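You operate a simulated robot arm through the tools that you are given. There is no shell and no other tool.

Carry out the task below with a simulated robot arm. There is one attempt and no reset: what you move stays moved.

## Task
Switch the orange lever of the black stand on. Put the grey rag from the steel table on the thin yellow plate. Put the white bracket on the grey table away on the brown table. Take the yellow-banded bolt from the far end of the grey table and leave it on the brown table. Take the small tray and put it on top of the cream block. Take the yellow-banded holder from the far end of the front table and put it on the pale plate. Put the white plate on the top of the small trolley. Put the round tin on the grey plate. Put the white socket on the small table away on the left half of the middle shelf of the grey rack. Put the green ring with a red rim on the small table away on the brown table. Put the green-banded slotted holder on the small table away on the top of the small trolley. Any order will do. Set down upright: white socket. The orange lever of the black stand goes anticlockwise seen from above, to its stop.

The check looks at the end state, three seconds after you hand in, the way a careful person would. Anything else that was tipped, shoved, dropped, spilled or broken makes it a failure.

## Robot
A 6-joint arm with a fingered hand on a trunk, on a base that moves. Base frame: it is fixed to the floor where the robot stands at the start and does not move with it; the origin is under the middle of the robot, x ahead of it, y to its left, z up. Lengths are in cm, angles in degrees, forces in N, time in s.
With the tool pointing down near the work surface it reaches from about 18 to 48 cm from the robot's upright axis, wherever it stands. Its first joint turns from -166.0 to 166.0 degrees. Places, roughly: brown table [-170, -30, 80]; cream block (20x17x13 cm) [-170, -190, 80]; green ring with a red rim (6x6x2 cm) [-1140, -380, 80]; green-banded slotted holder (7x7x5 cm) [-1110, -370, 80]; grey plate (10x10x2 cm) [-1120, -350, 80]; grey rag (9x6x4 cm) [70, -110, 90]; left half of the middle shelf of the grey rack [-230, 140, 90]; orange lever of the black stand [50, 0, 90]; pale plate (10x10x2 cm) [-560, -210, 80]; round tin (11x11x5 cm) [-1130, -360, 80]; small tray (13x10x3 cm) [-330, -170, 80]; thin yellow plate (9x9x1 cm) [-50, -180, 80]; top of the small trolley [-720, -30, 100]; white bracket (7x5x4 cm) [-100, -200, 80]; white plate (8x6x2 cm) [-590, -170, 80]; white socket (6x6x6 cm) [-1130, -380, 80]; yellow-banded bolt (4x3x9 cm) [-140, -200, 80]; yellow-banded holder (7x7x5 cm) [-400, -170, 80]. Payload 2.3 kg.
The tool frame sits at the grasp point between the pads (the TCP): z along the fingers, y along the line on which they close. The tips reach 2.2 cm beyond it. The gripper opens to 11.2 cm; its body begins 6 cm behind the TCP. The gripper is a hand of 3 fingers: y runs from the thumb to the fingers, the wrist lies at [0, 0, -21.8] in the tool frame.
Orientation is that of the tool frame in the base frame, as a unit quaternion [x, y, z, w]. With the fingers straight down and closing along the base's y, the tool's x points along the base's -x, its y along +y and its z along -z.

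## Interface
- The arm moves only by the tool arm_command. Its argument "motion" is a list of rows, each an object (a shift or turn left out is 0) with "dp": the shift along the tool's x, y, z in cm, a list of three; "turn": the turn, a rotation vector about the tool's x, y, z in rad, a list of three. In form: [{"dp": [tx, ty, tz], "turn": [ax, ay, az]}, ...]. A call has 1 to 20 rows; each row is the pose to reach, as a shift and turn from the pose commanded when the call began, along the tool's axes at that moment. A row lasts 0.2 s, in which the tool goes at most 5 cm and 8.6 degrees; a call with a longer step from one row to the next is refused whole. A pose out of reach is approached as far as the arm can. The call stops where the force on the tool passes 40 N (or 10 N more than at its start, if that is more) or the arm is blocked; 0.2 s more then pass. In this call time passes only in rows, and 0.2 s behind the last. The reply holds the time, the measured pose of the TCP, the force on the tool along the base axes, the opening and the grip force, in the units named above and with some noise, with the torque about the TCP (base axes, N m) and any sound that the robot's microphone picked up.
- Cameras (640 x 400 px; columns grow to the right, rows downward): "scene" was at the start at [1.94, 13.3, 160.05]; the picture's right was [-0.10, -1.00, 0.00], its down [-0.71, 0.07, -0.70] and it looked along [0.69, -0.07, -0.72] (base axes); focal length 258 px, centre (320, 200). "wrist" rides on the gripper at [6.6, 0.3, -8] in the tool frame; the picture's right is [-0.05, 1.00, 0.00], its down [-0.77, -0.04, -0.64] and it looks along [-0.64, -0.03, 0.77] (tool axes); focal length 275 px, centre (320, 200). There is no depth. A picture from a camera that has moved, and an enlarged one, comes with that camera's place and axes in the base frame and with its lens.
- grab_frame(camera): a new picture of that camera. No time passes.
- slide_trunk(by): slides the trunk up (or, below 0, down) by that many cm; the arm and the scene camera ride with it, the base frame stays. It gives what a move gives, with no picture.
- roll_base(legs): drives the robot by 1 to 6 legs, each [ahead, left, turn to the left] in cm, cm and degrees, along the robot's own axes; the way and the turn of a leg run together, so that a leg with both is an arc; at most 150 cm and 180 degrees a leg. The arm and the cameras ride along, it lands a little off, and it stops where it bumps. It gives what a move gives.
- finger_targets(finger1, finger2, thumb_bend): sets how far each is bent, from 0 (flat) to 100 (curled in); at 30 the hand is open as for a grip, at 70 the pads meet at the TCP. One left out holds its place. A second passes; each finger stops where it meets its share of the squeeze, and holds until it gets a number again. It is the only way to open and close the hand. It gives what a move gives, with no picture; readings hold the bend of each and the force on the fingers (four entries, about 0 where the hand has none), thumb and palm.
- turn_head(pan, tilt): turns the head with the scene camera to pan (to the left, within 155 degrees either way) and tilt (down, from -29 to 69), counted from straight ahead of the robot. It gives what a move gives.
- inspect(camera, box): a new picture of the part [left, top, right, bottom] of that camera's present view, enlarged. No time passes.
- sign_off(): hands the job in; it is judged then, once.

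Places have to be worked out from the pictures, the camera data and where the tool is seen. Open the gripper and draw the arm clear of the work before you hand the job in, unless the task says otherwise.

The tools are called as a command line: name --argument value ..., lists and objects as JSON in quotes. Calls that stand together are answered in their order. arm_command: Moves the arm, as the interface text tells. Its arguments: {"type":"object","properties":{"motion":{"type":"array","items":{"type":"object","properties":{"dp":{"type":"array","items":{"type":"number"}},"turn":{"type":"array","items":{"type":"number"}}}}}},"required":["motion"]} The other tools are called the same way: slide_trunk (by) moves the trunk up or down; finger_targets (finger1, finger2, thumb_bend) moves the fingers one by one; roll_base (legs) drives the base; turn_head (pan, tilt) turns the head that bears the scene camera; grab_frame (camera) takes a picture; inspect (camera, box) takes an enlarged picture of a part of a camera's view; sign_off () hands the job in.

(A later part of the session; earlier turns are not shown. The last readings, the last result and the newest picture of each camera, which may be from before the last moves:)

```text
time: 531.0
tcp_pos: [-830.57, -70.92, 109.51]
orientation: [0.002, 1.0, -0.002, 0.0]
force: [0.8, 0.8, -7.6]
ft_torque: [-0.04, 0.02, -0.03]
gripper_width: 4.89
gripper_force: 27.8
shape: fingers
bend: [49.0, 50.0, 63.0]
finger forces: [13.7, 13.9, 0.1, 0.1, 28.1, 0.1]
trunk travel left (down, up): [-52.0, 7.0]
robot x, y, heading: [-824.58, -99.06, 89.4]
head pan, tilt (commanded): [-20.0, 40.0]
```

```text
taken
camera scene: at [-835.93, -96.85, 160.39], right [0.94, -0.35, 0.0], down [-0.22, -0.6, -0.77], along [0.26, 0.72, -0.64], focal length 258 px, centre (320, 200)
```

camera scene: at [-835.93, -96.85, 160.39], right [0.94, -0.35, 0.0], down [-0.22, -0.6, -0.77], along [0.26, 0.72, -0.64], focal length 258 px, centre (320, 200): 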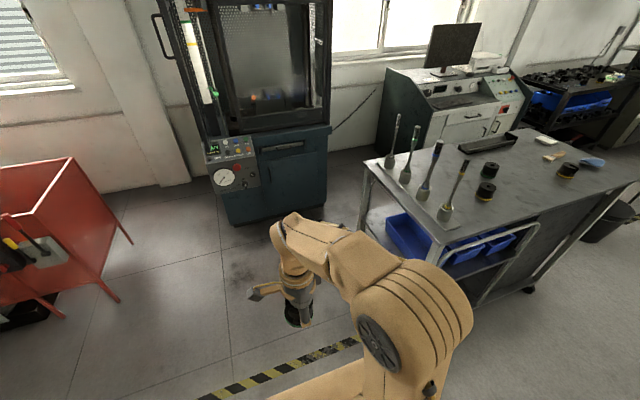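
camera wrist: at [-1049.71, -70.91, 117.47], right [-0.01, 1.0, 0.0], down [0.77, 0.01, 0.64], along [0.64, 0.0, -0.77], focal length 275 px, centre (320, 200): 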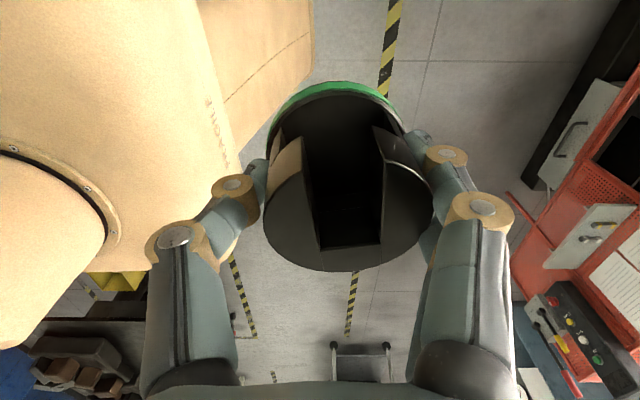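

The free spot on the trolley is around (-720, -49) (south edge at y ≈ -61). I move there, keeping some clearance.

roll_base --legs '[[0, -104, 0.3]]'

turn_head --pan 0 --tilt 50

grab_frame --camera "scene"

grab_frame --camera "wrist"

```text
time: 536.5
tcp_pos: [-725.62, -70.05, 109.48]
orientation: [-0.011, 1.0, -0.001, 0.0]
force: [0.8, 0.0, -7.9]
ft_torque: [-0.07, 0.0, -0.02]
gripper_width: 4.94
gripper_force: 27.4
shape: fingers
bend: [49.0, 50.0, 63.0]
finger forces: [13.7, 13.9, 0.1, 0.1, 28.0, 0.1]
trunk travel left (down, up): [-52.0, 7.0]
robot x, y, heading: [-719.07, -98.08, 91.3]
head pan, tilt (commanded): [-20.0, 40.0]
```

```text
time: 537.3
tcp_pos: [-725.62, -70.1, 109.31]
orientation: [-0.011, 1.0, -0.002, 0.0]
force: [1.2, -0.7, -8.4]
ft_torque: [-0.05, 0.03, 0.0]
gripper_width: 4.94
gripper_force: 27.9
shape: fingers
bend: [49.0, 50.0, 63.0]
finger forces: [13.7, 14.0, 0.1, 0.1, 28.1, 0.1]
trunk travel left (down, up): [-52.0, 7.0]
robot x, y, heading: [-718.88, -97.83, 91.2]
head pan, tilt (commanded): [0.0, 50.0]
```

```text
taken
camera scene: at [-733.14, -96.54, 158.98], right [1.0, 0.02, 0.0], down [0.02, -0.77, -0.64], along [-0.01, 0.64, -0.77], focal length 258 px, centre (320, 200)
```

scene: 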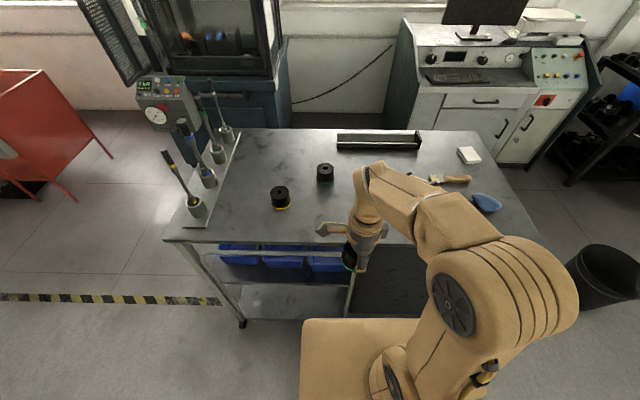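

```text
taken
camera wrist: at [-732.23, -69.75, 117.46], right [0.02, 1.0, 0.0], down [0.77, -0.02, 0.64], along [0.64, -0.02, -0.77], focal length 275 px, centre (320, 200)
```

wrist: 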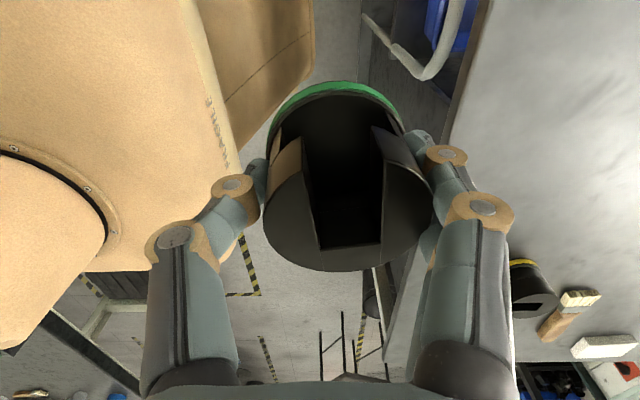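

The target (-720, -49.5) keeps ~18 cm from the other holders. I roll 2 cm ahead and extend over it.

roll_base --legs '[[2, 0, -1.2]]'

arm_command --motion '[{"dp": [-1.2, 3.7, 1]}, {"dp": [-2.4, 7.4, 2]}, {"dp": [-3.6, 11.1, 3]}, {"dp": [-4.8, 14.8, 4]}, {"dp": [-6, 18.4, 5.4]}]'

grab_frame --camera "scene"

grab_frame --camera "wrist"

```text
time: 538.1
tcp_pos: [-725.09, -67.84, 109.32]
orientation: [0.0, 1.0, -0.003, 0.0]
force: [-0.6, 0.0, -8.4]
ft_torque: [-0.07, 0.01, 0.01]
gripper_width: 4.93
gripper_force: 27.7
shape: fingers
bend: [49.0, 50.0, 63.0]
finger forces: [13.6, 14.0, 0.1, 0.0, 28.1, 0.1]
trunk travel left (down, up): [-52.0, 7.0]
robot x, y, heading: [-718.98, -95.99, 90.3]
head pan, tilt (commanded): [0.0, 50.0]
```

```text
time: 539.3
tcp_pos: [-718.92, -49.5, 103.94]
orientation: [0.0, 1.0, -0.003, -0.001]
force: [-0.1, 0.9, -8.1]
ft_torque: [-0.09, 0.04, -0.02]
gripper_width: 4.92
gripper_force: 27.7
shape: fingers
bend: [49.0, 50.0, 63.0]
finger forces: [13.6, 13.9, 0.1, 0.0, 27.0, 0.0]
trunk travel left (down, up): [-52.0, 7.0]
robot x, y, heading: [-718.68, -95.76, 89.8]
head pan, tilt (commanded): [0.0, 50.0]
```

```text
taken
camera scene: at [-733.08, -94.0, 158.98], right [1.0, 0.0, 0.0], down [0.0, -0.77, -0.64], along [0.0, 0.64, -0.77], focal length 258 px, centre (320, 200)
```

scene: 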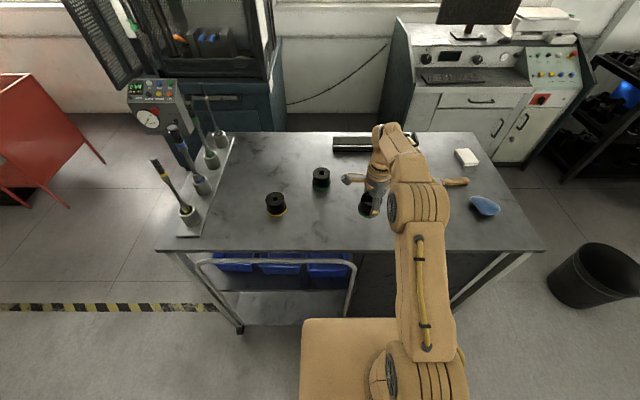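

```text
taken
camera wrist: at [-725.59, -49.08, 112.05], right [0.05, 1.0, -0.01], down [0.77, -0.03, 0.64], along [0.63, -0.03, -0.77], focal length 275 px, centre (320, 200)
```

wrist: 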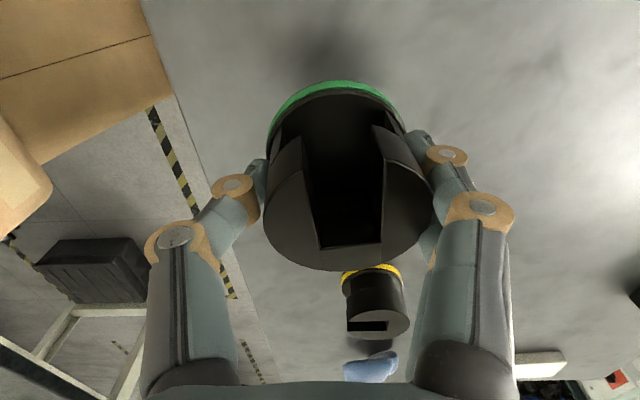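

Position is good. I lower it onto the trolley in small steps.

arm_command --motion '[{"dp": [0, 0, 2]}, {"dp": [0, 0, 4]}, {"dp": [0, 0, 4.5]}]'

arm_command --motion '[{"dp": [0, 0, 0.3]}, {"dp": [0, 0, 0.6]}, {"dp": [0, 0, 0.9]}]'

```text
time: 540.1
tcp_pos: [-719.07, -49.61, 99.5]
orientation: [-0.001, 1.0, -0.002, 0.001]
force: [-0.4, 0.1, -7.3]
ft_torque: [-0.05, -0.01, 0.04]
gripper_width: 4.93
gripper_force: 27.0
shape: fingers
bend: [49.0, 50.0, 63.0]
finger forces: [13.5, 13.8, 0.0, 0.1, 27.0, 0.0]
trunk travel left (down, up): [-52.0, 7.0]
robot x, y, heading: [-719.05, -95.61, 90.0]
head pan, tilt (commanded): [0.0, 50.0]
```

```text
time: 540.9
tcp_pos: [-719.14, -49.52, 98.58]
orientation: [-0.001, 1.0, 0.0, 0.0]
force: [-2.1, -0.2, 4.9]
ft_torque: [0.39, -0.06, 0.03]
gripper_width: 4.95
gripper_force: 26.8
shape: fingers
bend: [49.0, 50.0, 64.0]
finger forces: [13.9, 13.3, 0.1, 0.0, 27.0, 0.0]
trunk travel left (down, up): [-52.0, 7.0]
robot x, y, heading: [-718.92, -95.87, 90.2]
head pan, tilt (commanded): [0.0, 50.0]
```

It touches. I release in two stages.

finger_targets --finger1 46 --finger2 47 --thumb_bend 56

finger_targets --finger1 38 --finger2 38 --thumb_bend 38

grab_frame --camera "wrist"

```text
time: 541.9
tcp_pos: [-719.04, -49.58, 98.55]
orientation: [0.0, 1.0, 0.0, 0.0]
force: [-1.1, 2.4, 6.1]
ft_torque: [0.26, -0.04, -0.01]
gripper_width: 5.53
gripper_force: 3.3
shape: fingers
bend: [44.0, 46.0, 56.0]
finger forces: [2.9, 3.6, 0.0, 0.1, 0.4, 0.0]
trunk travel left (down, up): [-52.0, 7.0]
robot x, y, heading: [-719.08, -95.82, 90.0]
head pan, tilt (commanded): [0.0, 50.0]
```

```text
time: 542.9
tcp_pos: [-719.16, -49.58, 98.53]
orientation: [-0.001, 1.0, -0.001, 0.0]
force: [-0.3, -0.2, -0.3]
ft_torque: [0.03, 0.01, 0.02]
gripper_width: 8.89
gripper_force: 0.1
shape: fingers
bend: [38.0, 38.0, 38.0]
finger forces: [0.0, 0.0, 0.1, 0.0, 0.1, 0.1]
trunk travel left (down, up): [-52.0, 7.0]
robot x, y, heading: [-719.0, -95.48, 90.0]
head pan, tilt (commanded): [0.0, 50.0]
```

```text
taken
camera wrist: at [-725.74, -49.17, 106.59], right [0.05, 1.0, 0.0], down [0.77, -0.03, 0.64], along [0.63, -0.03, -0.77], focal length 275 px, centre (320, 200)
```

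wrist: 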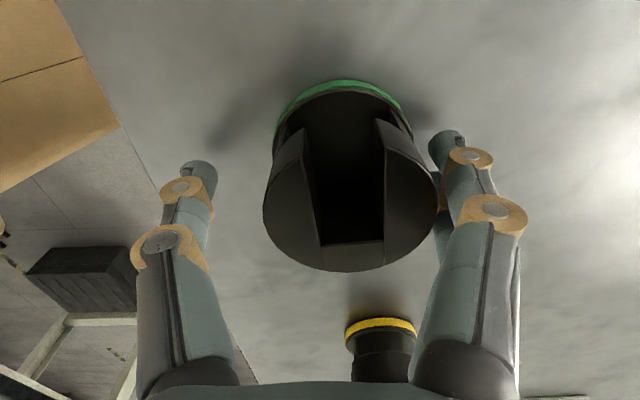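

It stands upright. I open a bit more on the finger side, lift straight and retract.

finger_targets --finger1 31 --finger2 31 --thumb_bend 36

arm_command --motion '[{"dp": [0, 0, -3]}, {"dp": [0, 0, -6]}, {"dp": [0, -1, -9]}, {"dp": [0, -5, -10.5]}, {"dp": [0, -9.5, -11]}, {"dp": [0, -14, -11]}, {"dp": [0, -18, -11]}]'

grab_frame --camera "scene"

```text
time: 543.9
tcp_pos: [-719.16, -49.65, 98.56]
orientation: [-0.001, 1.0, -0.002, 0.0]
force: [-0.4, -0.4, 0.0]
ft_torque: [0.0, -0.02, -0.04]
gripper_width: 10.14
gripper_force: 0.1
shape: fingers
bend: [31.0, 31.0, 36.0]
finger forces: [0.1, 0.1, 0.1, 0.1, 0.1, 0.0]
trunk travel left (down, up): [-52.0, 7.0]
robot x, y, heading: [-718.77, -96.45, 90.0]
head pan, tilt (commanded): [0.0, 50.0]
```

```text
time: 545.5
tcp_pos: [-719.26, -67.64, 109.75]
orientation: [-0.001, 1.0, 0.0, 0.0]
force: [-0.1, -0.3, -0.5]
ft_torque: [0.01, -0.02, 0.01]
gripper_width: 10.14
gripper_force: 0.2
shape: fingers
bend: [31.0, 31.0, 36.0]
finger forces: [0.0, 0.1, 0.0, 0.1, 0.0, 0.1]
trunk travel left (down, up): [-52.0, 7.0]
robot x, y, heading: [-718.61, -95.6, 90.0]
head pan, tilt (commanded): [0.0, 50.0]
```

```text
taken
camera scene: at [-733.12, -94.45, 158.98], right [1.0, 0.0, 0.0], down [0.0, -0.77, -0.64], along [0.0, 0.64, -0.77], focal length 258 px, centre (320, 200)
```

scene: 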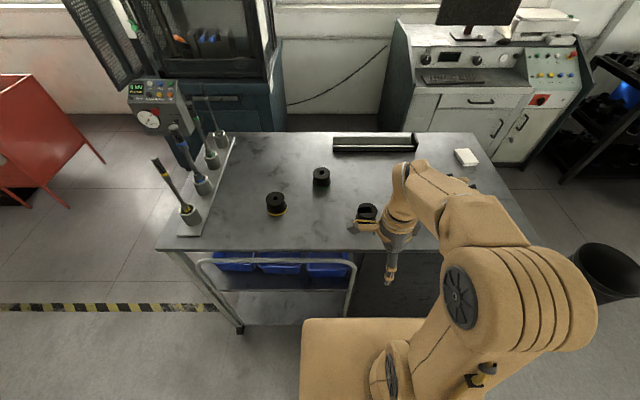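

The holder is on the trolley. I drive back west to the small table for the white socket.

roll_base --legs '[[0, 110, 0], [0, 100, 0], [0, 100, 0]]'

```text
time: 560.7
tcp_pos: [-1030.41, -74.52, 109.5]
orientation: [-0.021, 1.0, -0.001, 0.0]
force: [0.5, 0.3, 0.4]
ft_torque: [-0.02, -0.03, -0.02]
gripper_width: 10.18
gripper_force: 0.2
shape: fingers
bend: [31.0, 31.0, 36.0]
finger forces: [0.0, 0.0, 0.0, 0.0, 0.0, 0.0]
trunk travel left (down, up): [-52.0, 7.0]
robot x, y, heading: [-1028.76, -103.02, 92.5]
head pan, tilt (commanded): [0.0, 50.0]
```

I turn to face the far wall, slide south in front of the small table, and reset the hand's yaw.

roll_base --legs '[[0, 0, 87.5], [0, 140, 0], [0, 128, 0]]'

arm_command --motion '[{"dp": [0, 0, 0], "turn": [0, 0, -0.1428]}, {"dp": [0, 0, 0], "turn": [0, 0, -0.2856]}, {"dp": [0, 0, 0], "turn": [0, 0, -0.4284]}, {"dp": [0, 0, 0], "turn": [0, 0, -0.5712]}, {"dp": [0, 0, 0], "turn": [0, 0, -0.714]}, {"dp": [0, 0, 0], "turn": [0, 0, -0.8568]}, {"dp": [0, 0, 0], "turn": [0, 0, -0.9996]}, {"dp": [0, 0, 0], "turn": [0, 0, -1.1424]}, {"dp": [0, 0, 0], "turn": [0, 0, -1.2852]}, {"dp": [0, 0, 0], "turn": [0, 0, -1.428]}, {"dp": [0, 0, 0], "turn": [0, 0, -1.5708]}]'

grab_frame --camera "scene"

```text
time: 577.3
tcp_pos: [-1071.11, -366.5, 109.62]
orientation: [-0.676, 0.737, 0.0, 0.001]
force: [0.2, -0.1, 0.3]
ft_torque: [-0.03, 0.02, 0.0]
gripper_width: 10.17
gripper_force: 0.2
shape: fingers
bend: [31.0, 31.0, 36.0]
finger forces: [0.0, 0.0, 0.0, 0.1, 0.0, 0.0]
trunk travel left (down, up): [-52.0, 7.0]
robot x, y, heading: [-1043.05, -368.78, 175.2]
head pan, tilt (commanded): [0.0, 50.0]
```

```text
time: 579.7
tcp_pos: [-1071.04, -366.4, 109.62]
orientation: [0.999, -0.042, 0.001, 0.0]
force: [0.7, 0.0, 0.2]
ft_torque: [0.0, -0.01, 0.02]
gripper_width: 10.16
gripper_force: 0.1
shape: fingers
bend: [31.0, 31.0, 36.0]
finger forces: [0.0, 0.0, 0.1, 0.0, 0.0, 0.0]
trunk travel left (down, up): [-52.0, 7.0]
robot x, y, heading: [-1043.29, -368.77, 175.1]
head pan, tilt (commanded): [0.0, 50.0]
```

```text
taken
camera scene: at [-1045.69, -382.56, 158.98], right [0.08, 1.0, 0.0], down [0.76, -0.06, -0.64], along [-0.64, 0.05, -0.77], focal length 258 px, centre (320, 200)
```

scene: 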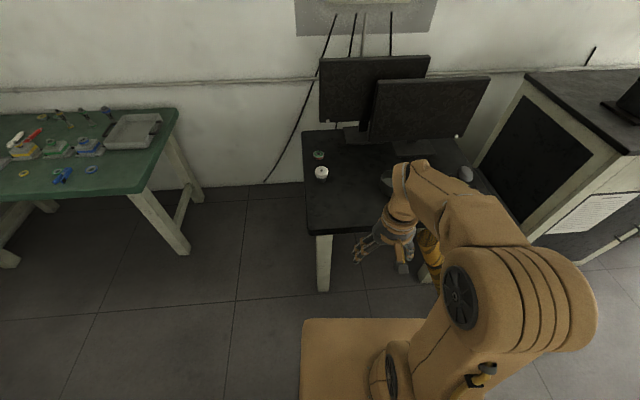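

I straighten and roll up to the table edge in front of the socket, and lower the trunk.

roll_base --legs '[[0, 0, 4.9], [28, 3, 0]]'

slide_trunk --by -9

inspect --camera "scene" --box '[230, 70, 430, 250]'

grab_frame --camera "wrist"

```text
time: 582.2
tcp_pos: [-1099.24, -372.0, 109.43]
orientation: [1.0, -0.001, 0.002, 0.001]
force: [-0.1, -0.3, 0.0]
ft_torque: [0.01, -0.04, 0.0]
gripper_width: 10.17
gripper_force: 0.1
shape: fingers
bend: [31.0, 31.0, 36.0]
finger forces: [0.0, 0.0, 0.0, 0.1, 0.0, 0.0]
trunk travel left (down, up): [-52.0, 7.0]
robot x, y, heading: [-1070.83, -371.82, -180.2]
head pan, tilt (commanded): [0.0, 50.0]
```

```text
time: 583.4
tcp_pos: [-1099.06, -371.94, 100.62]
orientation: [1.0, 0.001, 0.001, 0.0]
force: [0.4, -0.2, 0.0]
ft_torque: [-0.02, -0.02, -0.01]
gripper_width: 10.17
gripper_force: 0.2
shape: fingers
bend: [31.0, 31.0, 36.0]
finger forces: [0.0, 0.1, 0.0, 0.0, 0.0, 0.0]
trunk travel left (down, up): [-43.0, 16.0]
robot x, y, heading: [-1070.94, -371.72, -180.1]
head pan, tilt (commanded): [0.0, 50.0]
```

```text
2.22 times, centred on (330, 160) of scene
camera zoom: at [-1072.53, -385.83, 149.98], right [0.0, 1.0, 0.0], down [0.77, 0.0, -0.64], along [-0.64, 0.0, -0.77], focal length 574 px, centre (298, 289)
```

zoom: 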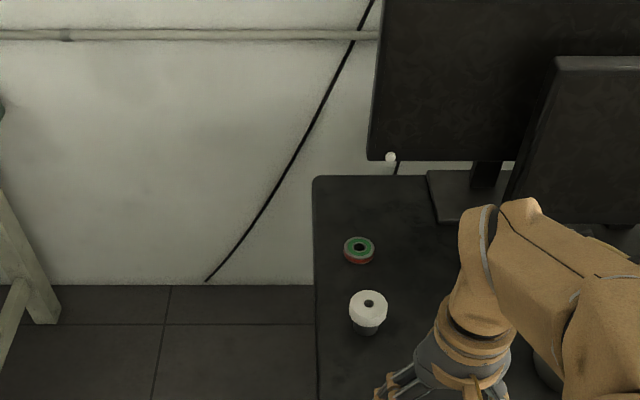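

```text
taken
camera wrist: at [-1092.56, -372.17, 108.64], right [-0.05, -1.0, 0.0], down [-0.77, 0.04, 0.63], along [-0.63, 0.03, -0.77], focal length 275 px, centre (320, 200)
```

wrist: 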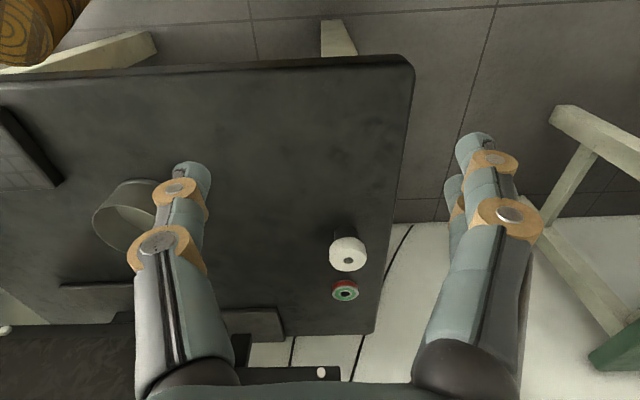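

Socket cap centre ≈ (-1126.4, -375.0), top ≈ 81.7. I approach with the fingers tilted 40° forward (useful later for the shelf), first above it.

finger_targets --finger1 40 --finger2 40 --thumb_bend 40

arm_command --motion '[{"dp": [-3.9, 0.45, 1], "turn": [0, -0.1, 0]}, {"dp": [-7.8, 0.9, 2], "turn": [0, -0.2, 0]}, {"dp": [-11.7, 1.3, 3], "turn": [0, -0.3, 0]}, {"dp": [-15.6, 1.8, 4.2], "turn": [0, -0.4, 0]}, {"dp": [-19.5, 2.2, 5.5], "turn": [0, -0.5, 0]}, {"dp": [-23.4, 2.7, 7], "turn": [0, -0.6, 0]}, {"dp": [-27.3, 3.1, 8.6], "turn": [0, -0.7, 0]}]'

grab_frame --camera "wrist"

inspect --camera "scene" --box '[260, 100, 460, 250]'

```text
time: 584.4
tcp_pos: [-1099.11, -371.95, 100.56]
orientation: [1.0, 0.0, 0.001, 0.0]
force: [0.5, 0.4, 0.2]
ft_torque: [0.01, 0.04, 0.02]
gripper_width: 8.46
gripper_force: 0.1
shape: fingers
bend: [40.0, 40.0, 40.0]
finger forces: [0.0, 0.0, 0.0, 0.1, 0.1, 0.0]
trunk travel left (down, up): [-43.0, 16.0]
robot x, y, heading: [-1071.06, -371.89, -179.9]
head pan, tilt (commanded): [0.0, 50.0]
```

```text
time: 586.0
tcp_pos: [-1126.62, -375.18, 91.86]
orientation: [0.94, 0.0, -0.341, 0.0]
force: [0.0, -0.7, -0.3]
ft_torque: [0.02, -0.01, -0.02]
gripper_width: 8.45
gripper_force: 0.0
shape: fingers
bend: [40.0, 40.0, 40.0]
finger forces: [0.0, 0.0, 0.0, 0.0, 0.0, 0.1]
trunk travel left (down, up): [-43.0, 16.0]
robot x, y, heading: [-1070.78, -371.7, -180.0]
head pan, tilt (commanded): [0.0, 50.0]
```

```text
taken
camera wrist: at [-1116.36, -375.28, 93.82], right [-0.03, -1.0, 0.03], down [-0.18, 0.04, 0.98], along [-0.98, 0.03, -0.18], focal length 275 px, centre (320, 200)
```

wrist: 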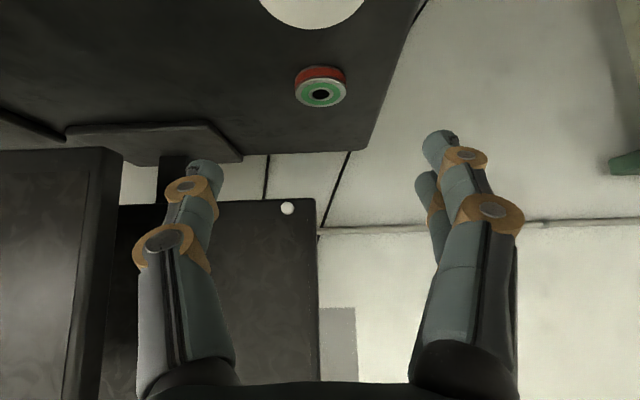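

```text
2.67 times, centred on (360, 175) of scene
camera zoom: at [-1072.62, -385.83, 149.98], right [0.0, 1.0, 0.0], down [0.77, 0.0, -0.64], along [-0.64, 0.0, -0.77], focal length 688 px, centre (213, 267)
```

zoom: 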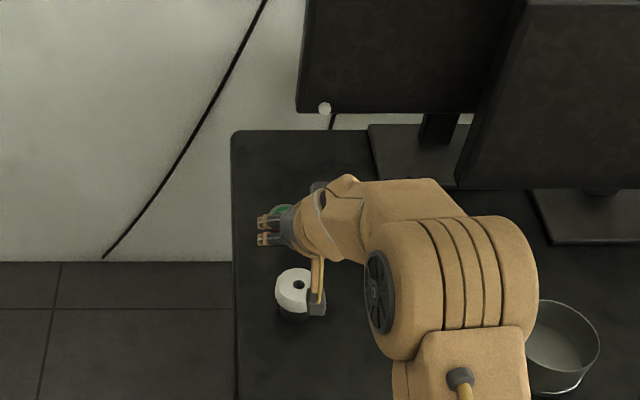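

Aligned. I descend vertically so the pads come to the sides of the white cap.

arm_command --motion '[{"dp": [1.9, -0.1, 2.3]}, {"dp": [3.7, -0.2, 4.6]}, {"dp": [5.5, -0.3, 6.9]}, {"dp": [6.6, -0.3, 8.25]}, {"dp": [7.1, -0.3, 8.9]}]'

grab_frame --camera "wrist"

```text
time: 587.2
tcp_pos: [-1126.79, -374.82, 80.62]
orientation: [0.94, -0.001, -0.342, 0.0]
force: [0.2, 0.2, -0.5]
ft_torque: [-0.03, 0.01, 0.0]
gripper_width: 8.42
gripper_force: 0.0
shape: fingers
bend: [40.0, 40.0, 40.0]
finger forces: [0.1, 0.0, 0.0, 0.0, 0.0, 0.0]
trunk travel left (down, up): [-43.0, 16.0]
robot x, y, heading: [-1070.87, -371.86, -180.0]
head pan, tilt (commanded): [0.0, 50.0]
```

```text
taken
camera wrist: at [-1116.56, -375.07, 82.47], right [-0.04, -1.0, 0.03], down [-0.18, 0.04, 0.98], along [-0.98, 0.03, -0.18], focal length 275 px, centre (320, 200)
```

wrist: 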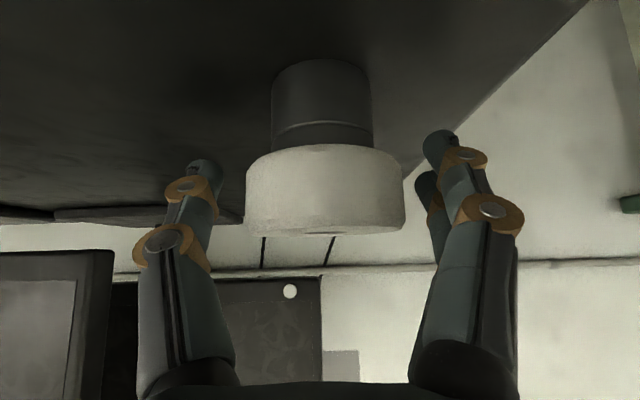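

The cap is right at the pads. I close on it and lift slightly.

finger_targets --finger1 66 --finger2 66 --thumb_bend 66

arm_command --motion '[{"dp": [-0.64, 0, -0.77]}, {"dp": [-1.9, 0, -2.3]}, {"dp": [-3.2, 0, -3.8]}]'

grab_frame --camera "wrist"

```text
time: 588.2
tcp_pos: [-1126.7, -374.78, 80.54]
orientation: [0.94, 0.0, -0.342, 0.001]
force: [0.2, -0.4, 0.7]
ft_torque: [0.0, -0.02, 0.0]
gripper_width: 4.37
gripper_force: 15.6
shape: fingers
bend: [57.0, 57.0, 60.0]
finger forces: [9.4, 6.7, 0.0, 0.1, 15.8, 0.1]
trunk travel left (down, up): [-43.0, 16.0]
robot x, y, heading: [-1070.75, -371.88, -180.0]
head pan, tilt (commanded): [0.0, 50.0]
```

```text
time: 589.0
tcp_pos: [-1126.87, -374.89, 85.44]
orientation: [0.94, 0.0, -0.341, 0.0]
force: [0.2, -0.8, -2.3]
ft_torque: [-0.03, 0.05, 0.02]
gripper_width: 4.35
gripper_force: 15.5
shape: fingers
bend: [57.0, 57.0, 60.0]
finger forces: [9.3, 6.7, 0.1, 0.0, 15.7, 0.0]
trunk travel left (down, up): [-43.0, 16.0]
robot x, y, heading: [-1070.58, -371.97, -180.0]
head pan, tilt (commanded): [0.0, 50.0]
```

```text
taken
camera wrist: at [-1116.44, -375.04, 87.37], right [-0.04, -1.0, 0.03], down [-0.18, 0.04, 0.98], along [-0.98, 0.03, -0.18], focal length 275 px, centre (320, 200)
```

wrist: 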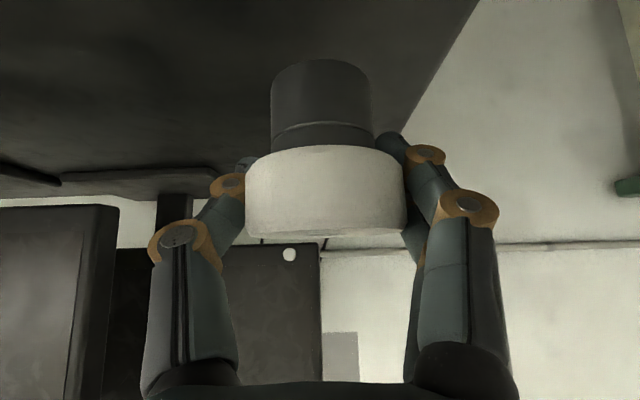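

The socket is lifted upright (2.3 N). I firm the grip slightly, raise it and start the drive toward the rack.

finger_targets --finger1 72 --finger2 72 --thumb_bend 72

arm_command --motion '[{"dp": [-2.2, 0, -2.5]}, {"dp": [-4.4, 0, -5]}, {"dp": [-6.0, 0, -7.4]}]'

slide_trunk --by 8

roll_base --legs '[[-46, 0, 0], [0, 0, -90], [130, 0, 0], [130, 0, 0]]'

grab_frame --camera "wrist"

```text
time: 590.0
tcp_pos: [-1126.81, -374.74, 85.34]
orientation: [0.94, 0.0, -0.341, 0.0]
force: [-0.2, -1.1, -3.5]
ft_torque: [-0.02, 0.02, -0.01]
gripper_width: 4.14
gripper_force: 24.0
shape: fingers
bend: [61.0, 60.0, 62.0]
finger forces: [13.8, 10.2, 0.0, 0.0, 23.6, 0.0]
trunk travel left (down, up): [-43.0, 16.0]
robot x, y, heading: [-1070.48, -371.96, -180.0]
head pan, tilt (commanded): [0.0, 50.0]
```

```text
time: 590.8
tcp_pos: [-1126.48, -374.72, 94.93]
orientation: [0.94, -0.001, -0.342, 0.0]
force: [0.0, 0.7, -3.2]
ft_torque: [-0.01, 0.01, 0.02]
gripper_width: 4.07
gripper_force: 22.9
shape: fingers
bend: [62.0, 60.0, 62.0]
finger forces: [13.2, 10.1, 0.0, 0.0, 23.0, 0.0]
out of reach, approached as far as the arm can: row 1
trunk travel left (down, up): [-43.0, 16.0]
robot x, y, heading: [-1070.94, -371.48, -179.9]
head pan, tilt (commanded): [0.0, 50.0]
```

```text
time: 592.0
tcp_pos: [-1126.61, -374.96, 103.02]
orientation: [0.94, -0.001, -0.341, 0.0]
force: [0.3, -0.6, -2.7]
ft_torque: [0.0, 0.03, 0.01]
gripper_width: 4.07
gripper_force: 23.8
shape: fingers
bend: [62.0, 60.0, 62.0]
finger forces: [13.2, 10.1, 0.0, 0.1, 22.9, 0.0]
trunk travel left (down, up): [-51.0, 8.0]
robot x, y, heading: [-1071.2, -371.91, -179.6]
head pan, tilt (commanded): [0.0, 50.0]
```

```text
time: 610.9
tcp_pos: [-1042.27, -53.85, 102.86]
orientation: [0.686, -0.642, -0.25, -0.233]
force: [-0.7, -0.3, -3.6]
ft_torque: [0.0, -0.02, 0.02]
gripper_width: 4.0
gripper_force: 23.1
shape: fingers
bend: [62.0, 61.0, 63.0]
finger forces: [13.2, 10.5, 0.0, 0.0, 21.9, 0.1]
trunk travel left (down, up): [-51.0, 8.0]
robot x, y, heading: [-1035.45, -109.4, 93.7]
head pan, tilt (commanded): [0.0, 50.0]
```

```text
taken
camera wrist: at [-1042.0, -64.05, 104.88], right [-1.0, -0.03, 0.03], down [0.02, 0.18, 0.98], along [-0.03, 0.98, -0.18], focal length 275 px, centre (320, 200)
```

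wrist: 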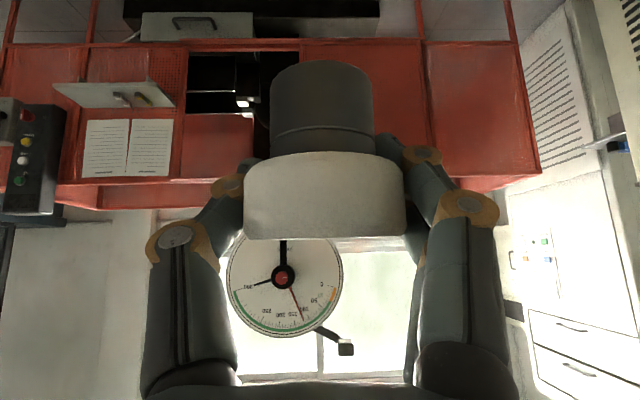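

The socket is still upright and steady. The machine ahead stays outside the sweep, so I turn to face +x and drive east in segments.

roll_base --legs '[[-3, 0, 0], [0, 0, -93.5], [110, 0, 0], [100, 0, 0]]'

grab_frame --camera "wrist"

turn_head --pan 0 --tilt 25

grab_frame --camera "scene"

```text
time: 625.7
tcp_pos: [-768.31, -104.92, 102.94]
orientation: [0.001, 0.94, 0.0, 0.342]
force: [0.7, -0.1, -3.3]
ft_torque: [0.01, 0.03, 0.01]
gripper_width: 3.92
gripper_force: 23.1
shape: fingers
bend: [63.0, 61.0, 63.0]
finger forces: [13.1, 10.7, 0.0, 0.0, 20.7, 0.0]
trunk travel left (down, up): [-51.0, 8.0]
robot x, y, heading: [-823.69, -108.07, -0.1]
head pan, tilt (commanded): [0.0, 50.0]
```

```text
taken
camera wrist: at [-778.45, -104.56, 104.88], right [0.04, 1.0, 0.03], down [0.18, -0.04, 0.98], along [0.98, -0.03, -0.18], focal length 275 px, centre (320, 200)
```

wrist: 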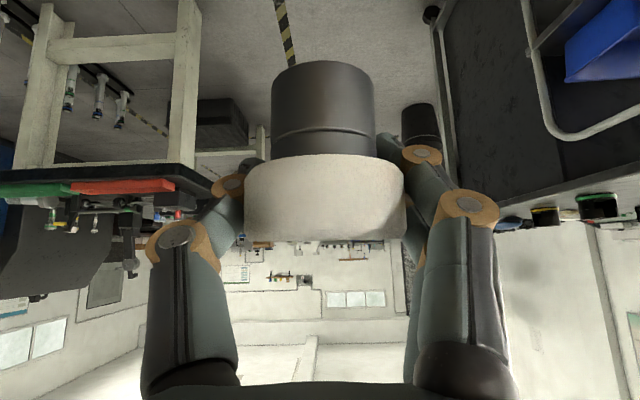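

```text
time: 626.6
tcp_pos: [-768.24, -104.96, 102.88]
orientation: [0.001, 0.94, 0.001, 0.341]
force: [-1.0, 1.1, -3.1]
ft_torque: [0.0, 0.0, -0.02]
gripper_width: 3.93
gripper_force: 22.3
shape: fingers
bend: [63.0, 61.0, 63.0]
finger forces: [13.3, 10.8, 0.0, 0.0, 20.7, 0.0]
trunk travel left (down, up): [-51.0, 8.0]
robot x, y, heading: [-824.0, -107.83, -0.1]
head pan, tilt (commanded): [0.0, 25.0]
```

```text
taken
camera scene: at [-820.81, -93.92, 161.72], right [0.0, -1.0, 0.0], down [-0.42, 0.0, -0.91], along [0.91, 0.0, -0.42], focal length 258 px, centre (320, 200)
```

scene: 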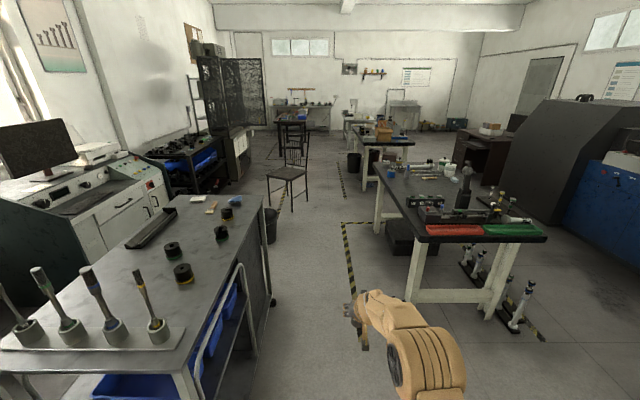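

The way is clear between trolley and tables. I continue east.

roll_base --legs '[[130, 0, 0], [130, 0, 0]]'

roll_base --legs '[[0, -2, 0], [130, 0, 0], [60, 0, 0]]'

grab_frame --camera "wrist"

```text
time: 639.0
tcp_pos: [-511.98, -105.7, 102.96]
orientation: [-0.004, 0.94, 0.002, 0.341]
force: [-0.1, 0.5, -3.3]
ft_torque: [-0.01, -0.01, -0.02]
gripper_width: 3.94
gripper_force: 21.9
shape: fingers
bend: [63.0, 61.0, 63.0]
finger forces: [13.3, 10.9, 0.1, 0.0, 20.6, 0.0]
trunk travel left (down, up): [-51.0, 8.0]
robot x, y, heading: [-567.8, -109.47, 0.4]
head pan, tilt (commanded): [0.0, 25.0]
```

```text
time: 649.0
tcp_pos: [-322.35, -108.75, 102.92]
orientation: [0.009, 0.94, -0.002, 0.341]
force: [0.0, -0.1, -1.7]
ft_torque: [-0.01, -0.01, 0.0]
gripper_width: 3.95
gripper_force: 22.8
shape: fingers
bend: [63.0, 61.0, 63.0]
finger forces: [13.3, 10.7, 0.1, 0.0, 20.6, 0.1]
trunk travel left (down, up): [-51.0, 8.0]
robot x, y, heading: [-378.21, -110.88, -1.1]
head pan, tilt (commanded): [0.0, 25.0]
```

```text
taken
camera wrist: at [-332.53, -108.17, 104.87], right [0.06, 1.0, 0.03], down [0.18, -0.04, 0.98], along [0.98, -0.05, -0.18], focal length 275 px, centre (320, 200)
```

wrist: 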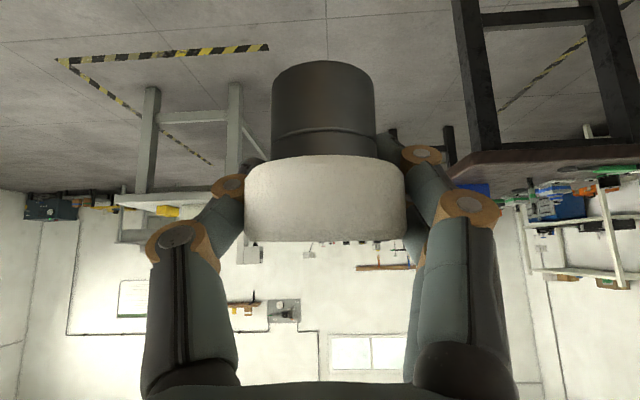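

I go to x ≈ -305, turn to face the rack, then line up with the gap between the brown table and the machine.

roll_base --legs '[[72, 0, 1], [0, 0, 90], [0, -20, 0]]'

turn_head --pan 0 --tilt 25

grab_frame --camera "scene"

```text
time: 657.8
tcp_pos: [-288.84, -56.62, 102.94]
orientation: [-0.655, 0.674, 0.238, 0.244]
force: [0.1, 0.2, -3.0]
ft_torque: [-0.03, -0.01, 0.03]
gripper_width: 3.87
gripper_force: 22.1
shape: fingers
bend: [63.0, 61.0, 63.0]
finger forces: [12.8, 10.6, 0.0, 0.1, 20.0, 0.0]
trunk travel left (down, up): [-51.0, 8.0]
robot x, y, heading: [-287.2, -112.64, 88.5]
head pan, tilt (commanded): [0.0, 25.0]
```

```text
time: 658.4
tcp_pos: [-288.84, -56.65, 102.95]
orientation: [-0.655, 0.674, 0.238, 0.244]
force: [0.2, 0.4, -2.9]
ft_torque: [-0.01, -0.03, 0.03]
gripper_width: 3.86
gripper_force: 22.2
shape: fingers
bend: [63.0, 61.0, 63.0]
finger forces: [12.8, 10.5, 0.0, 0.1, 20.0, 0.0]
trunk travel left (down, up): [-51.0, 8.0]
robot x, y, heading: [-287.13, -112.49, 88.6]
head pan, tilt (commanded): [0.0, 25.0]
```

```text
taken
camera scene: at [-301.23, -108.81, 161.73], right [1.0, -0.03, 0.0], down [-0.01, -0.42, -0.91], along [0.02, 0.91, -0.42], focal length 258 px, centre (320, 200)
```

scene: 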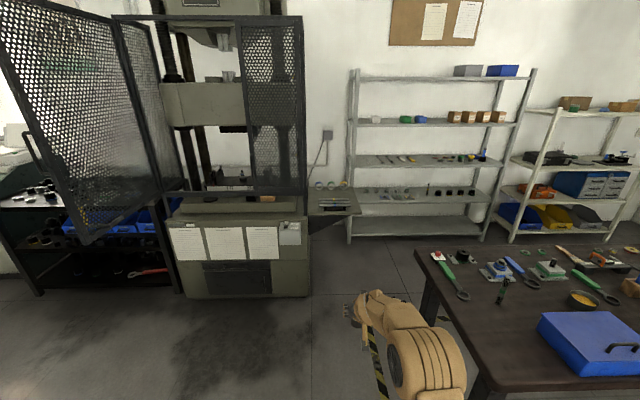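

The rack has five boards; the middle one is at z ≈ 90 (next above ≈ 128). I zoom in on its left half to find free room.

inspect --camera "scene" --box '[335, 100, 535, 250]'

inspect --camera "scene" --box '[270, 150, 430, 290]'

```text
2.67 times, centred on (435, 175) of scene
camera zoom: at [-301.23, -108.81, 161.73], right [1.0, -0.03, 0.0], down [-0.01, -0.42, -0.91], along [0.02, 0.91, -0.42], focal length 688 px, centre (13, 267)
```

zoom: 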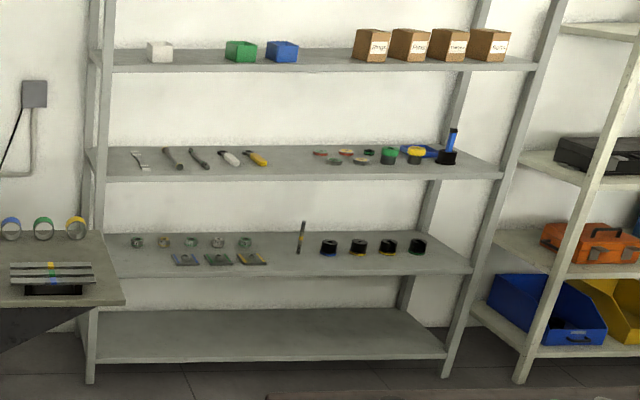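

```text
2.86 times, centred on (350, 220) of scene
camera zoom: at [-301.23, -108.81, 161.73], right [1.0, -0.03, 0.0], down [-0.01, -0.42, -0.91], along [0.02, 0.91, -0.42], focal length 738 px, centre (234, 143)
```

zoom: 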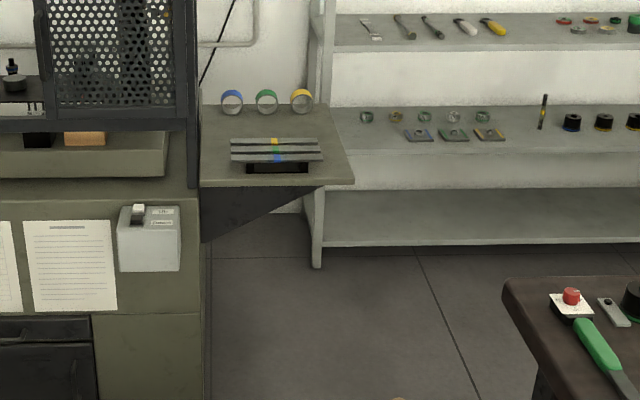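

The rack's middle board is reachable, but the side bench of the machine makes the west access tight. I'll raise the trunk and take the open way around the east end of the brown table instead.

slide_trunk --by 7

roll_base --legs '[[0, 14, 0], [0, 0, -88.5], [130, 0, 0], [125, 0, 0]]'

grab_frame --camera "wrist"

```text
time: 659.5
tcp_pos: [-288.78, -56.57, 109.8]
orientation: [-0.656, 0.674, 0.238, 0.244]
force: [-0.4, -0.4, -3.1]
ft_torque: [-0.01, -0.03, 0.01]
gripper_width: 3.9
gripper_force: 21.4
shape: fingers
bend: [63.0, 61.0, 63.0]
finger forces: [12.9, 10.5, 0.0, 0.0, 19.9, 0.0]
trunk travel left (down, up): [-58.0, 1.0]
robot x, y, heading: [-286.98, -112.12, 88.5]
head pan, tilt (commanded): [0.0, 25.0]
```

```text
time: 676.7
tcp_pos: [9.79, -118.75, 109.89]
orientation: [0.018, 0.94, -0.005, 0.341]
force: [0.0, -0.2, -2.6]
ft_torque: [0.02, 0.0, 0.01]
gripper_width: 3.82
gripper_force: 21.4
shape: fingers
bend: [63.0, 61.0, 63.0]
finger forces: [12.8, 10.4, 0.0, 0.1, 19.6, 0.0]
trunk travel left (down, up): [-58.0, 1.0]
robot x, y, heading: [-46.19, -119.79, -1.9]
head pan, tilt (commanded): [0.0, 25.0]
```

```text
taken
camera wrist: at [-0.43, -117.91, 111.87], right [0.07, 1.0, 0.03], down [0.18, -0.04, 0.98], along [0.98, -0.07, -0.18], focal length 275 px, centre (320, 200)
```

wrist: 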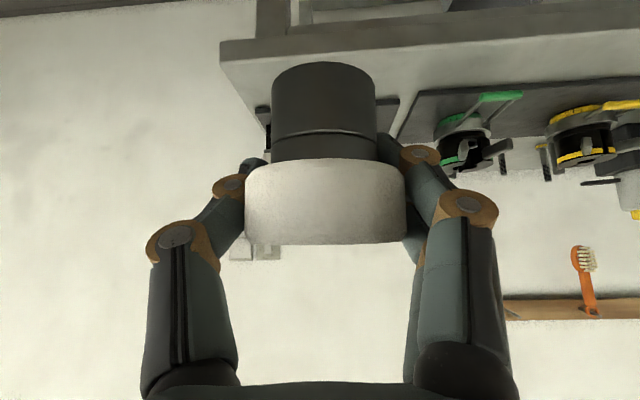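

I straighten and slide north past the east end of the brown table in two steps.

roll_base --legs '[[5, 0, 1.9], [0, 85, 0]]'

roll_base --legs '[[0, 75, 0]]'

```text
time: 681.7
tcp_pos: [14.84, -33.12, 109.88]
orientation: [0.002, 0.94, -0.001, 0.341]
force: [-0.4, 0.3, -3.1]
ft_torque: [0.01, 0.01, 0.05]
gripper_width: 3.85
gripper_force: 21.7
shape: fingers
bend: [63.0, 61.0, 63.0]
finger forces: [12.8, 10.4, 0.1, 0.0, 19.5, 0.1]
trunk travel left (down, up): [-58.0, 1.0]
robot x, y, heading: [-40.94, -35.66, -0.2]
head pan, tilt (commanded): [0.0, 25.0]
```

```text
time: 685.7
tcp_pos: [14.92, 41.62, 109.89]
orientation: [0.0, 0.94, 0.0, 0.342]
force: [0.7, -0.3, -3.0]
ft_torque: [0.01, -0.02, 0.0]
gripper_width: 3.84
gripper_force: 21.9
shape: fingers
bend: [63.0, 61.0, 63.0]
finger forces: [12.7, 10.4, 0.1, 0.0, 19.6, 0.0]
trunk travel left (down, up): [-58.0, 1.0]
robot x, y, heading: [-40.95, 38.59, 0.1]
head pan, tilt (commanded): [0.0, 25.0]
```

I turn to face the racks, then slide west along the corridor toward the grey rack's left half.

roll_base --legs '[[0, 0, 90], [3, 0, 0], [0, 90, 0]]'

turn_head --pan 0 --tilt 30

grab_frame --camera "scene"

```text
time: 694.7
tcp_pos: [-134.69, 97.55, 109.94]
orientation: [0.665, -0.664, -0.241, -0.241]
force: [0.2, 0.2, -3.4]
ft_torque: [-0.01, -0.01, 0.0]
gripper_width: 3.79
gripper_force: 21.1
shape: fingers
bend: [64.0, 62.0, 64.0]
finger forces: [12.4, 10.2, 0.1, 0.0, 19.2, 0.0]
trunk travel left (down, up): [-58.0, 1.0]
robot x, y, heading: [-131.54, 41.46, 90.1]
head pan, tilt (commanded): [0.0, 25.0]
```

```text
time: 695.4
tcp_pos: [-134.63, 97.45, 109.99]
orientation: [0.666, -0.663, -0.243, -0.24]
force: [0.1, 0.0, -3.1]
ft_torque: [0.03, -0.02, 0.01]
gripper_width: 3.8
gripper_force: 20.6
shape: fingers
bend: [64.0, 62.0, 64.0]
finger forces: [12.4, 10.3, 0.1, 0.1, 19.4, 0.0]
trunk travel left (down, up): [-58.0, 1.0]
robot x, y, heading: [-131.62, 41.85, 90.4]
head pan, tilt (commanded): [0.0, 30.0]
```

```text
taken
camera scene: at [-145.48, 44.71, 167.93], right [1.0, 0.01, 0.0], down [0.0, -0.5, -0.87], along [0.0, 0.87, -0.5], focal length 258 px, centre (320, 200)
```

scene: 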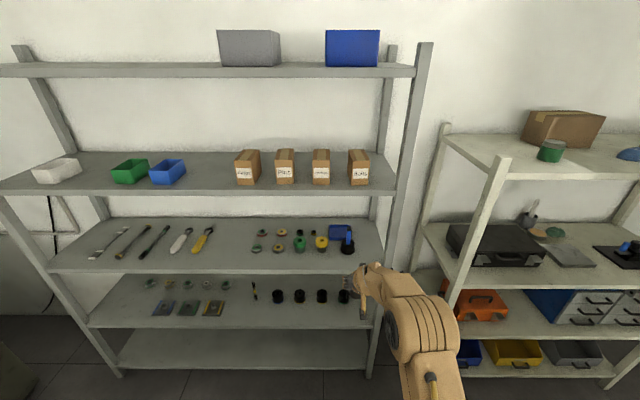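

Clear view: on the middle board's left half there is a free spot at the front between the 3rd and 4th hand tools, about (-216, 128). I slide left to line up with it.

roll_base --legs '[[0, 81, -0.3]]'

slide_trunk --by -8

turn_head --pan 0 --tilt 38

grab_frame --camera "scene"

grab_frame --camera "wrist"

```text
time: 699.8
tcp_pos: [-216.36, 97.45, 109.99]
orientation: [-0.662, 0.668, 0.24, 0.241]
force: [-0.1, 0.4, -3.2]
ft_torque: [0.04, -0.04, -0.01]
gripper_width: 3.78
gripper_force: 20.9
shape: fingers
bend: [64.0, 62.0, 64.0]
finger forces: [12.4, 10.2, 0.0, 0.0, 19.3, 0.0]
trunk travel left (down, up): [-58.0, 1.0]
robot x, y, heading: [-213.55, 41.47, 89.5]
head pan, tilt (commanded): [0.0, 30.0]
```

```text
time: 700.9
tcp_pos: [-216.29, 97.46, 101.94]
orientation: [-0.663, 0.667, 0.241, 0.242]
force: [-1.0, 0.1, -3.3]
ft_torque: [0.01, -0.02, -0.02]
gripper_width: 3.8
gripper_force: 21.1
shape: fingers
bend: [64.0, 62.0, 64.0]
finger forces: [12.4, 10.3, 0.0, 0.1, 19.3, 0.0]
trunk travel left (down, up): [-50.0, 9.0]
robot x, y, heading: [-213.78, 41.33, 89.2]
head pan, tilt (commanded): [0.0, 30.0]
```

```text
time: 701.6
tcp_pos: [-216.28, 97.43, 101.94]
orientation: [-0.662, 0.668, 0.24, 0.242]
force: [-0.4, 0.5, -2.8]
ft_torque: [0.01, -0.01, -0.01]
gripper_width: 3.76
gripper_force: 21.1
shape: fingers
bend: [64.0, 62.0, 64.0]
finger forces: [12.3, 10.3, 0.1, 0.0, 19.3, 0.1]
trunk travel left (down, up): [-50.0, 9.0]
robot x, y, heading: [-213.78, 41.8, 89.7]
head pan, tilt (commanded): [0.0, 38.0]
```

```text
taken
camera scene: at [-227.7, 44.51, 158.7], right [1.0, -0.01, 0.0], down [0.0, -0.62, -0.79], along [0.01, 0.79, -0.62], focal length 258 px, centre (320, 200)
```

scene: 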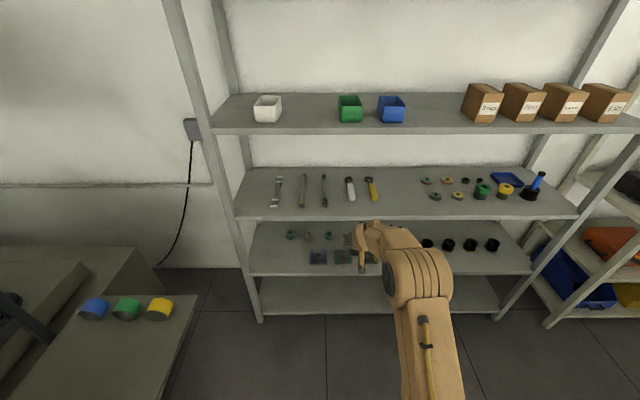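

```text
taken
camera wrist: at [-216.66, 87.38, 103.87], right [-1.0, 0.04, 0.03], down [0.04, 0.18, 0.98], along [0.04, 0.98, -0.18], focal length 275 px, centre (320, 200)
```

wrist: 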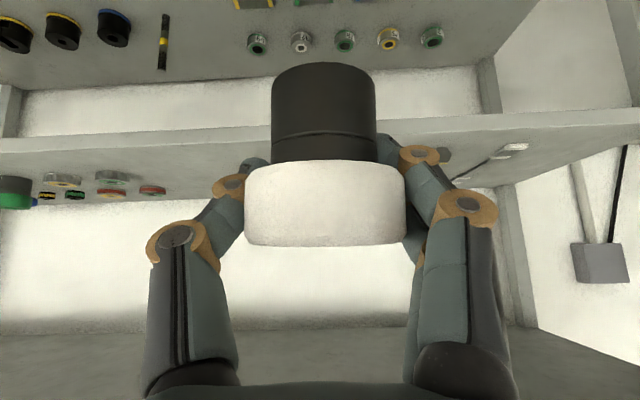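

I zoom on the tools to verify the gap.

inspect --camera "scene" --box '[250, 160, 410, 230]'

```text
4.00 times, centred on (330, 195) of scene
camera zoom: at [-227.7, 44.51, 158.7], right [1.0, -0.01, 0.0], down [0.0, -0.62, -0.79], along [0.01, 0.79, -0.62], focal length 1033 px, centre (280, 220)
```

zoom: 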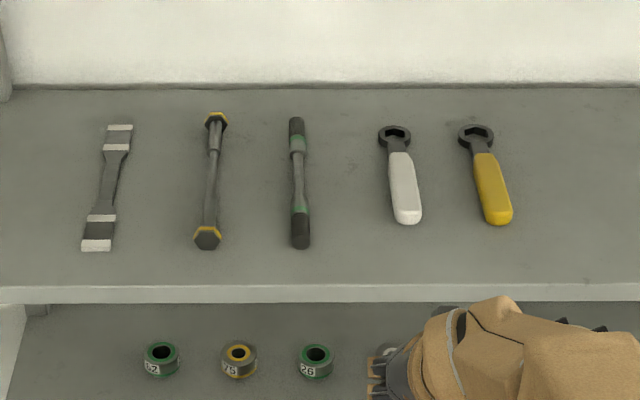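

The best free spot is (-218.8, 127): about 2 cm clear of tools 3 and 4 and 3 cm behind the front edge. I shift 2.5 cm left with the arm and roll ahead 29.5 cm.

arm_command --motion '[{"dp": [0, 1.3, 0]}, {"dp": [0, 2.5, 0]}]'

roll_base --legs '[[29, 0, 0.3]]'

grab_frame --camera "scene"

grab_frame --camera "wrist"

```text
time: 702.2
tcp_pos: [-218.82, 97.7, 101.96]
orientation: [-0.662, 0.667, 0.241, 0.243]
force: [0.0, -0.4, -2.5]
ft_torque: [0.03, -0.02, 0.02]
gripper_width: 3.8
gripper_force: 20.6
shape: fingers
bend: [64.0, 62.0, 64.0]
finger forces: [12.5, 10.2, 0.1, 0.0, 19.5, 0.0]
trunk travel left (down, up): [-50.0, 9.0]
robot x, y, heading: [-213.15, 41.81, 89.6]
head pan, tilt (commanded): [0.0, 38.0]
```

```text
time: 704.2
tcp_pos: [-218.89, 126.51, 101.96]
orientation: [0.665, -0.665, -0.242, -0.24]
force: [0.4, 0.5, -3.3]
ft_torque: [0.0, 0.02, 0.0]
gripper_width: 3.8
gripper_force: 21.0
shape: fingers
bend: [64.0, 62.0, 64.0]
finger forces: [12.5, 10.3, 0.1, 0.0, 19.4, 0.1]
trunk travel left (down, up): [-50.0, 9.0]
robot x, y, heading: [-213.34, 71.01, 90.0]
head pan, tilt (commanded): [0.0, 38.0]
```

```text
taken
camera scene: at [-227.62, 73.57, 158.69], right [1.0, 0.0, 0.0], down [0.0, -0.62, -0.79], along [0.0, 0.79, -0.62], focal length 258 px, centre (320, 200)
```

scene: 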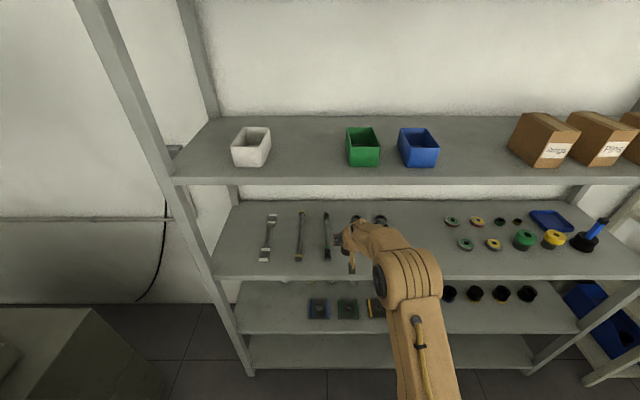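

```text
taken
camera wrist: at [-219.3, 116.46, 103.88], right [-1.0, 0.04, 0.03], down [0.04, 0.18, 0.98], along [0.03, 0.98, -0.18], focal length 275 px, centre (320, 200)
```

wrist: 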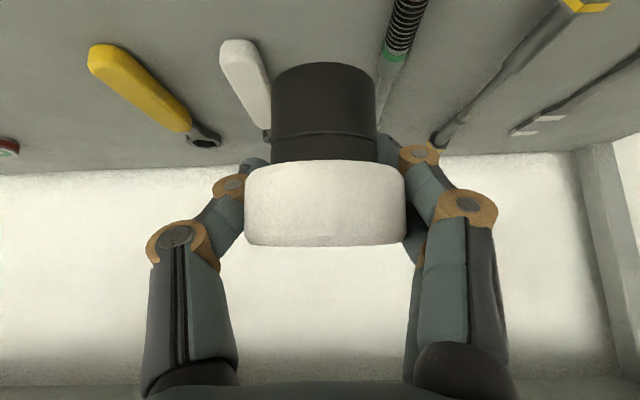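

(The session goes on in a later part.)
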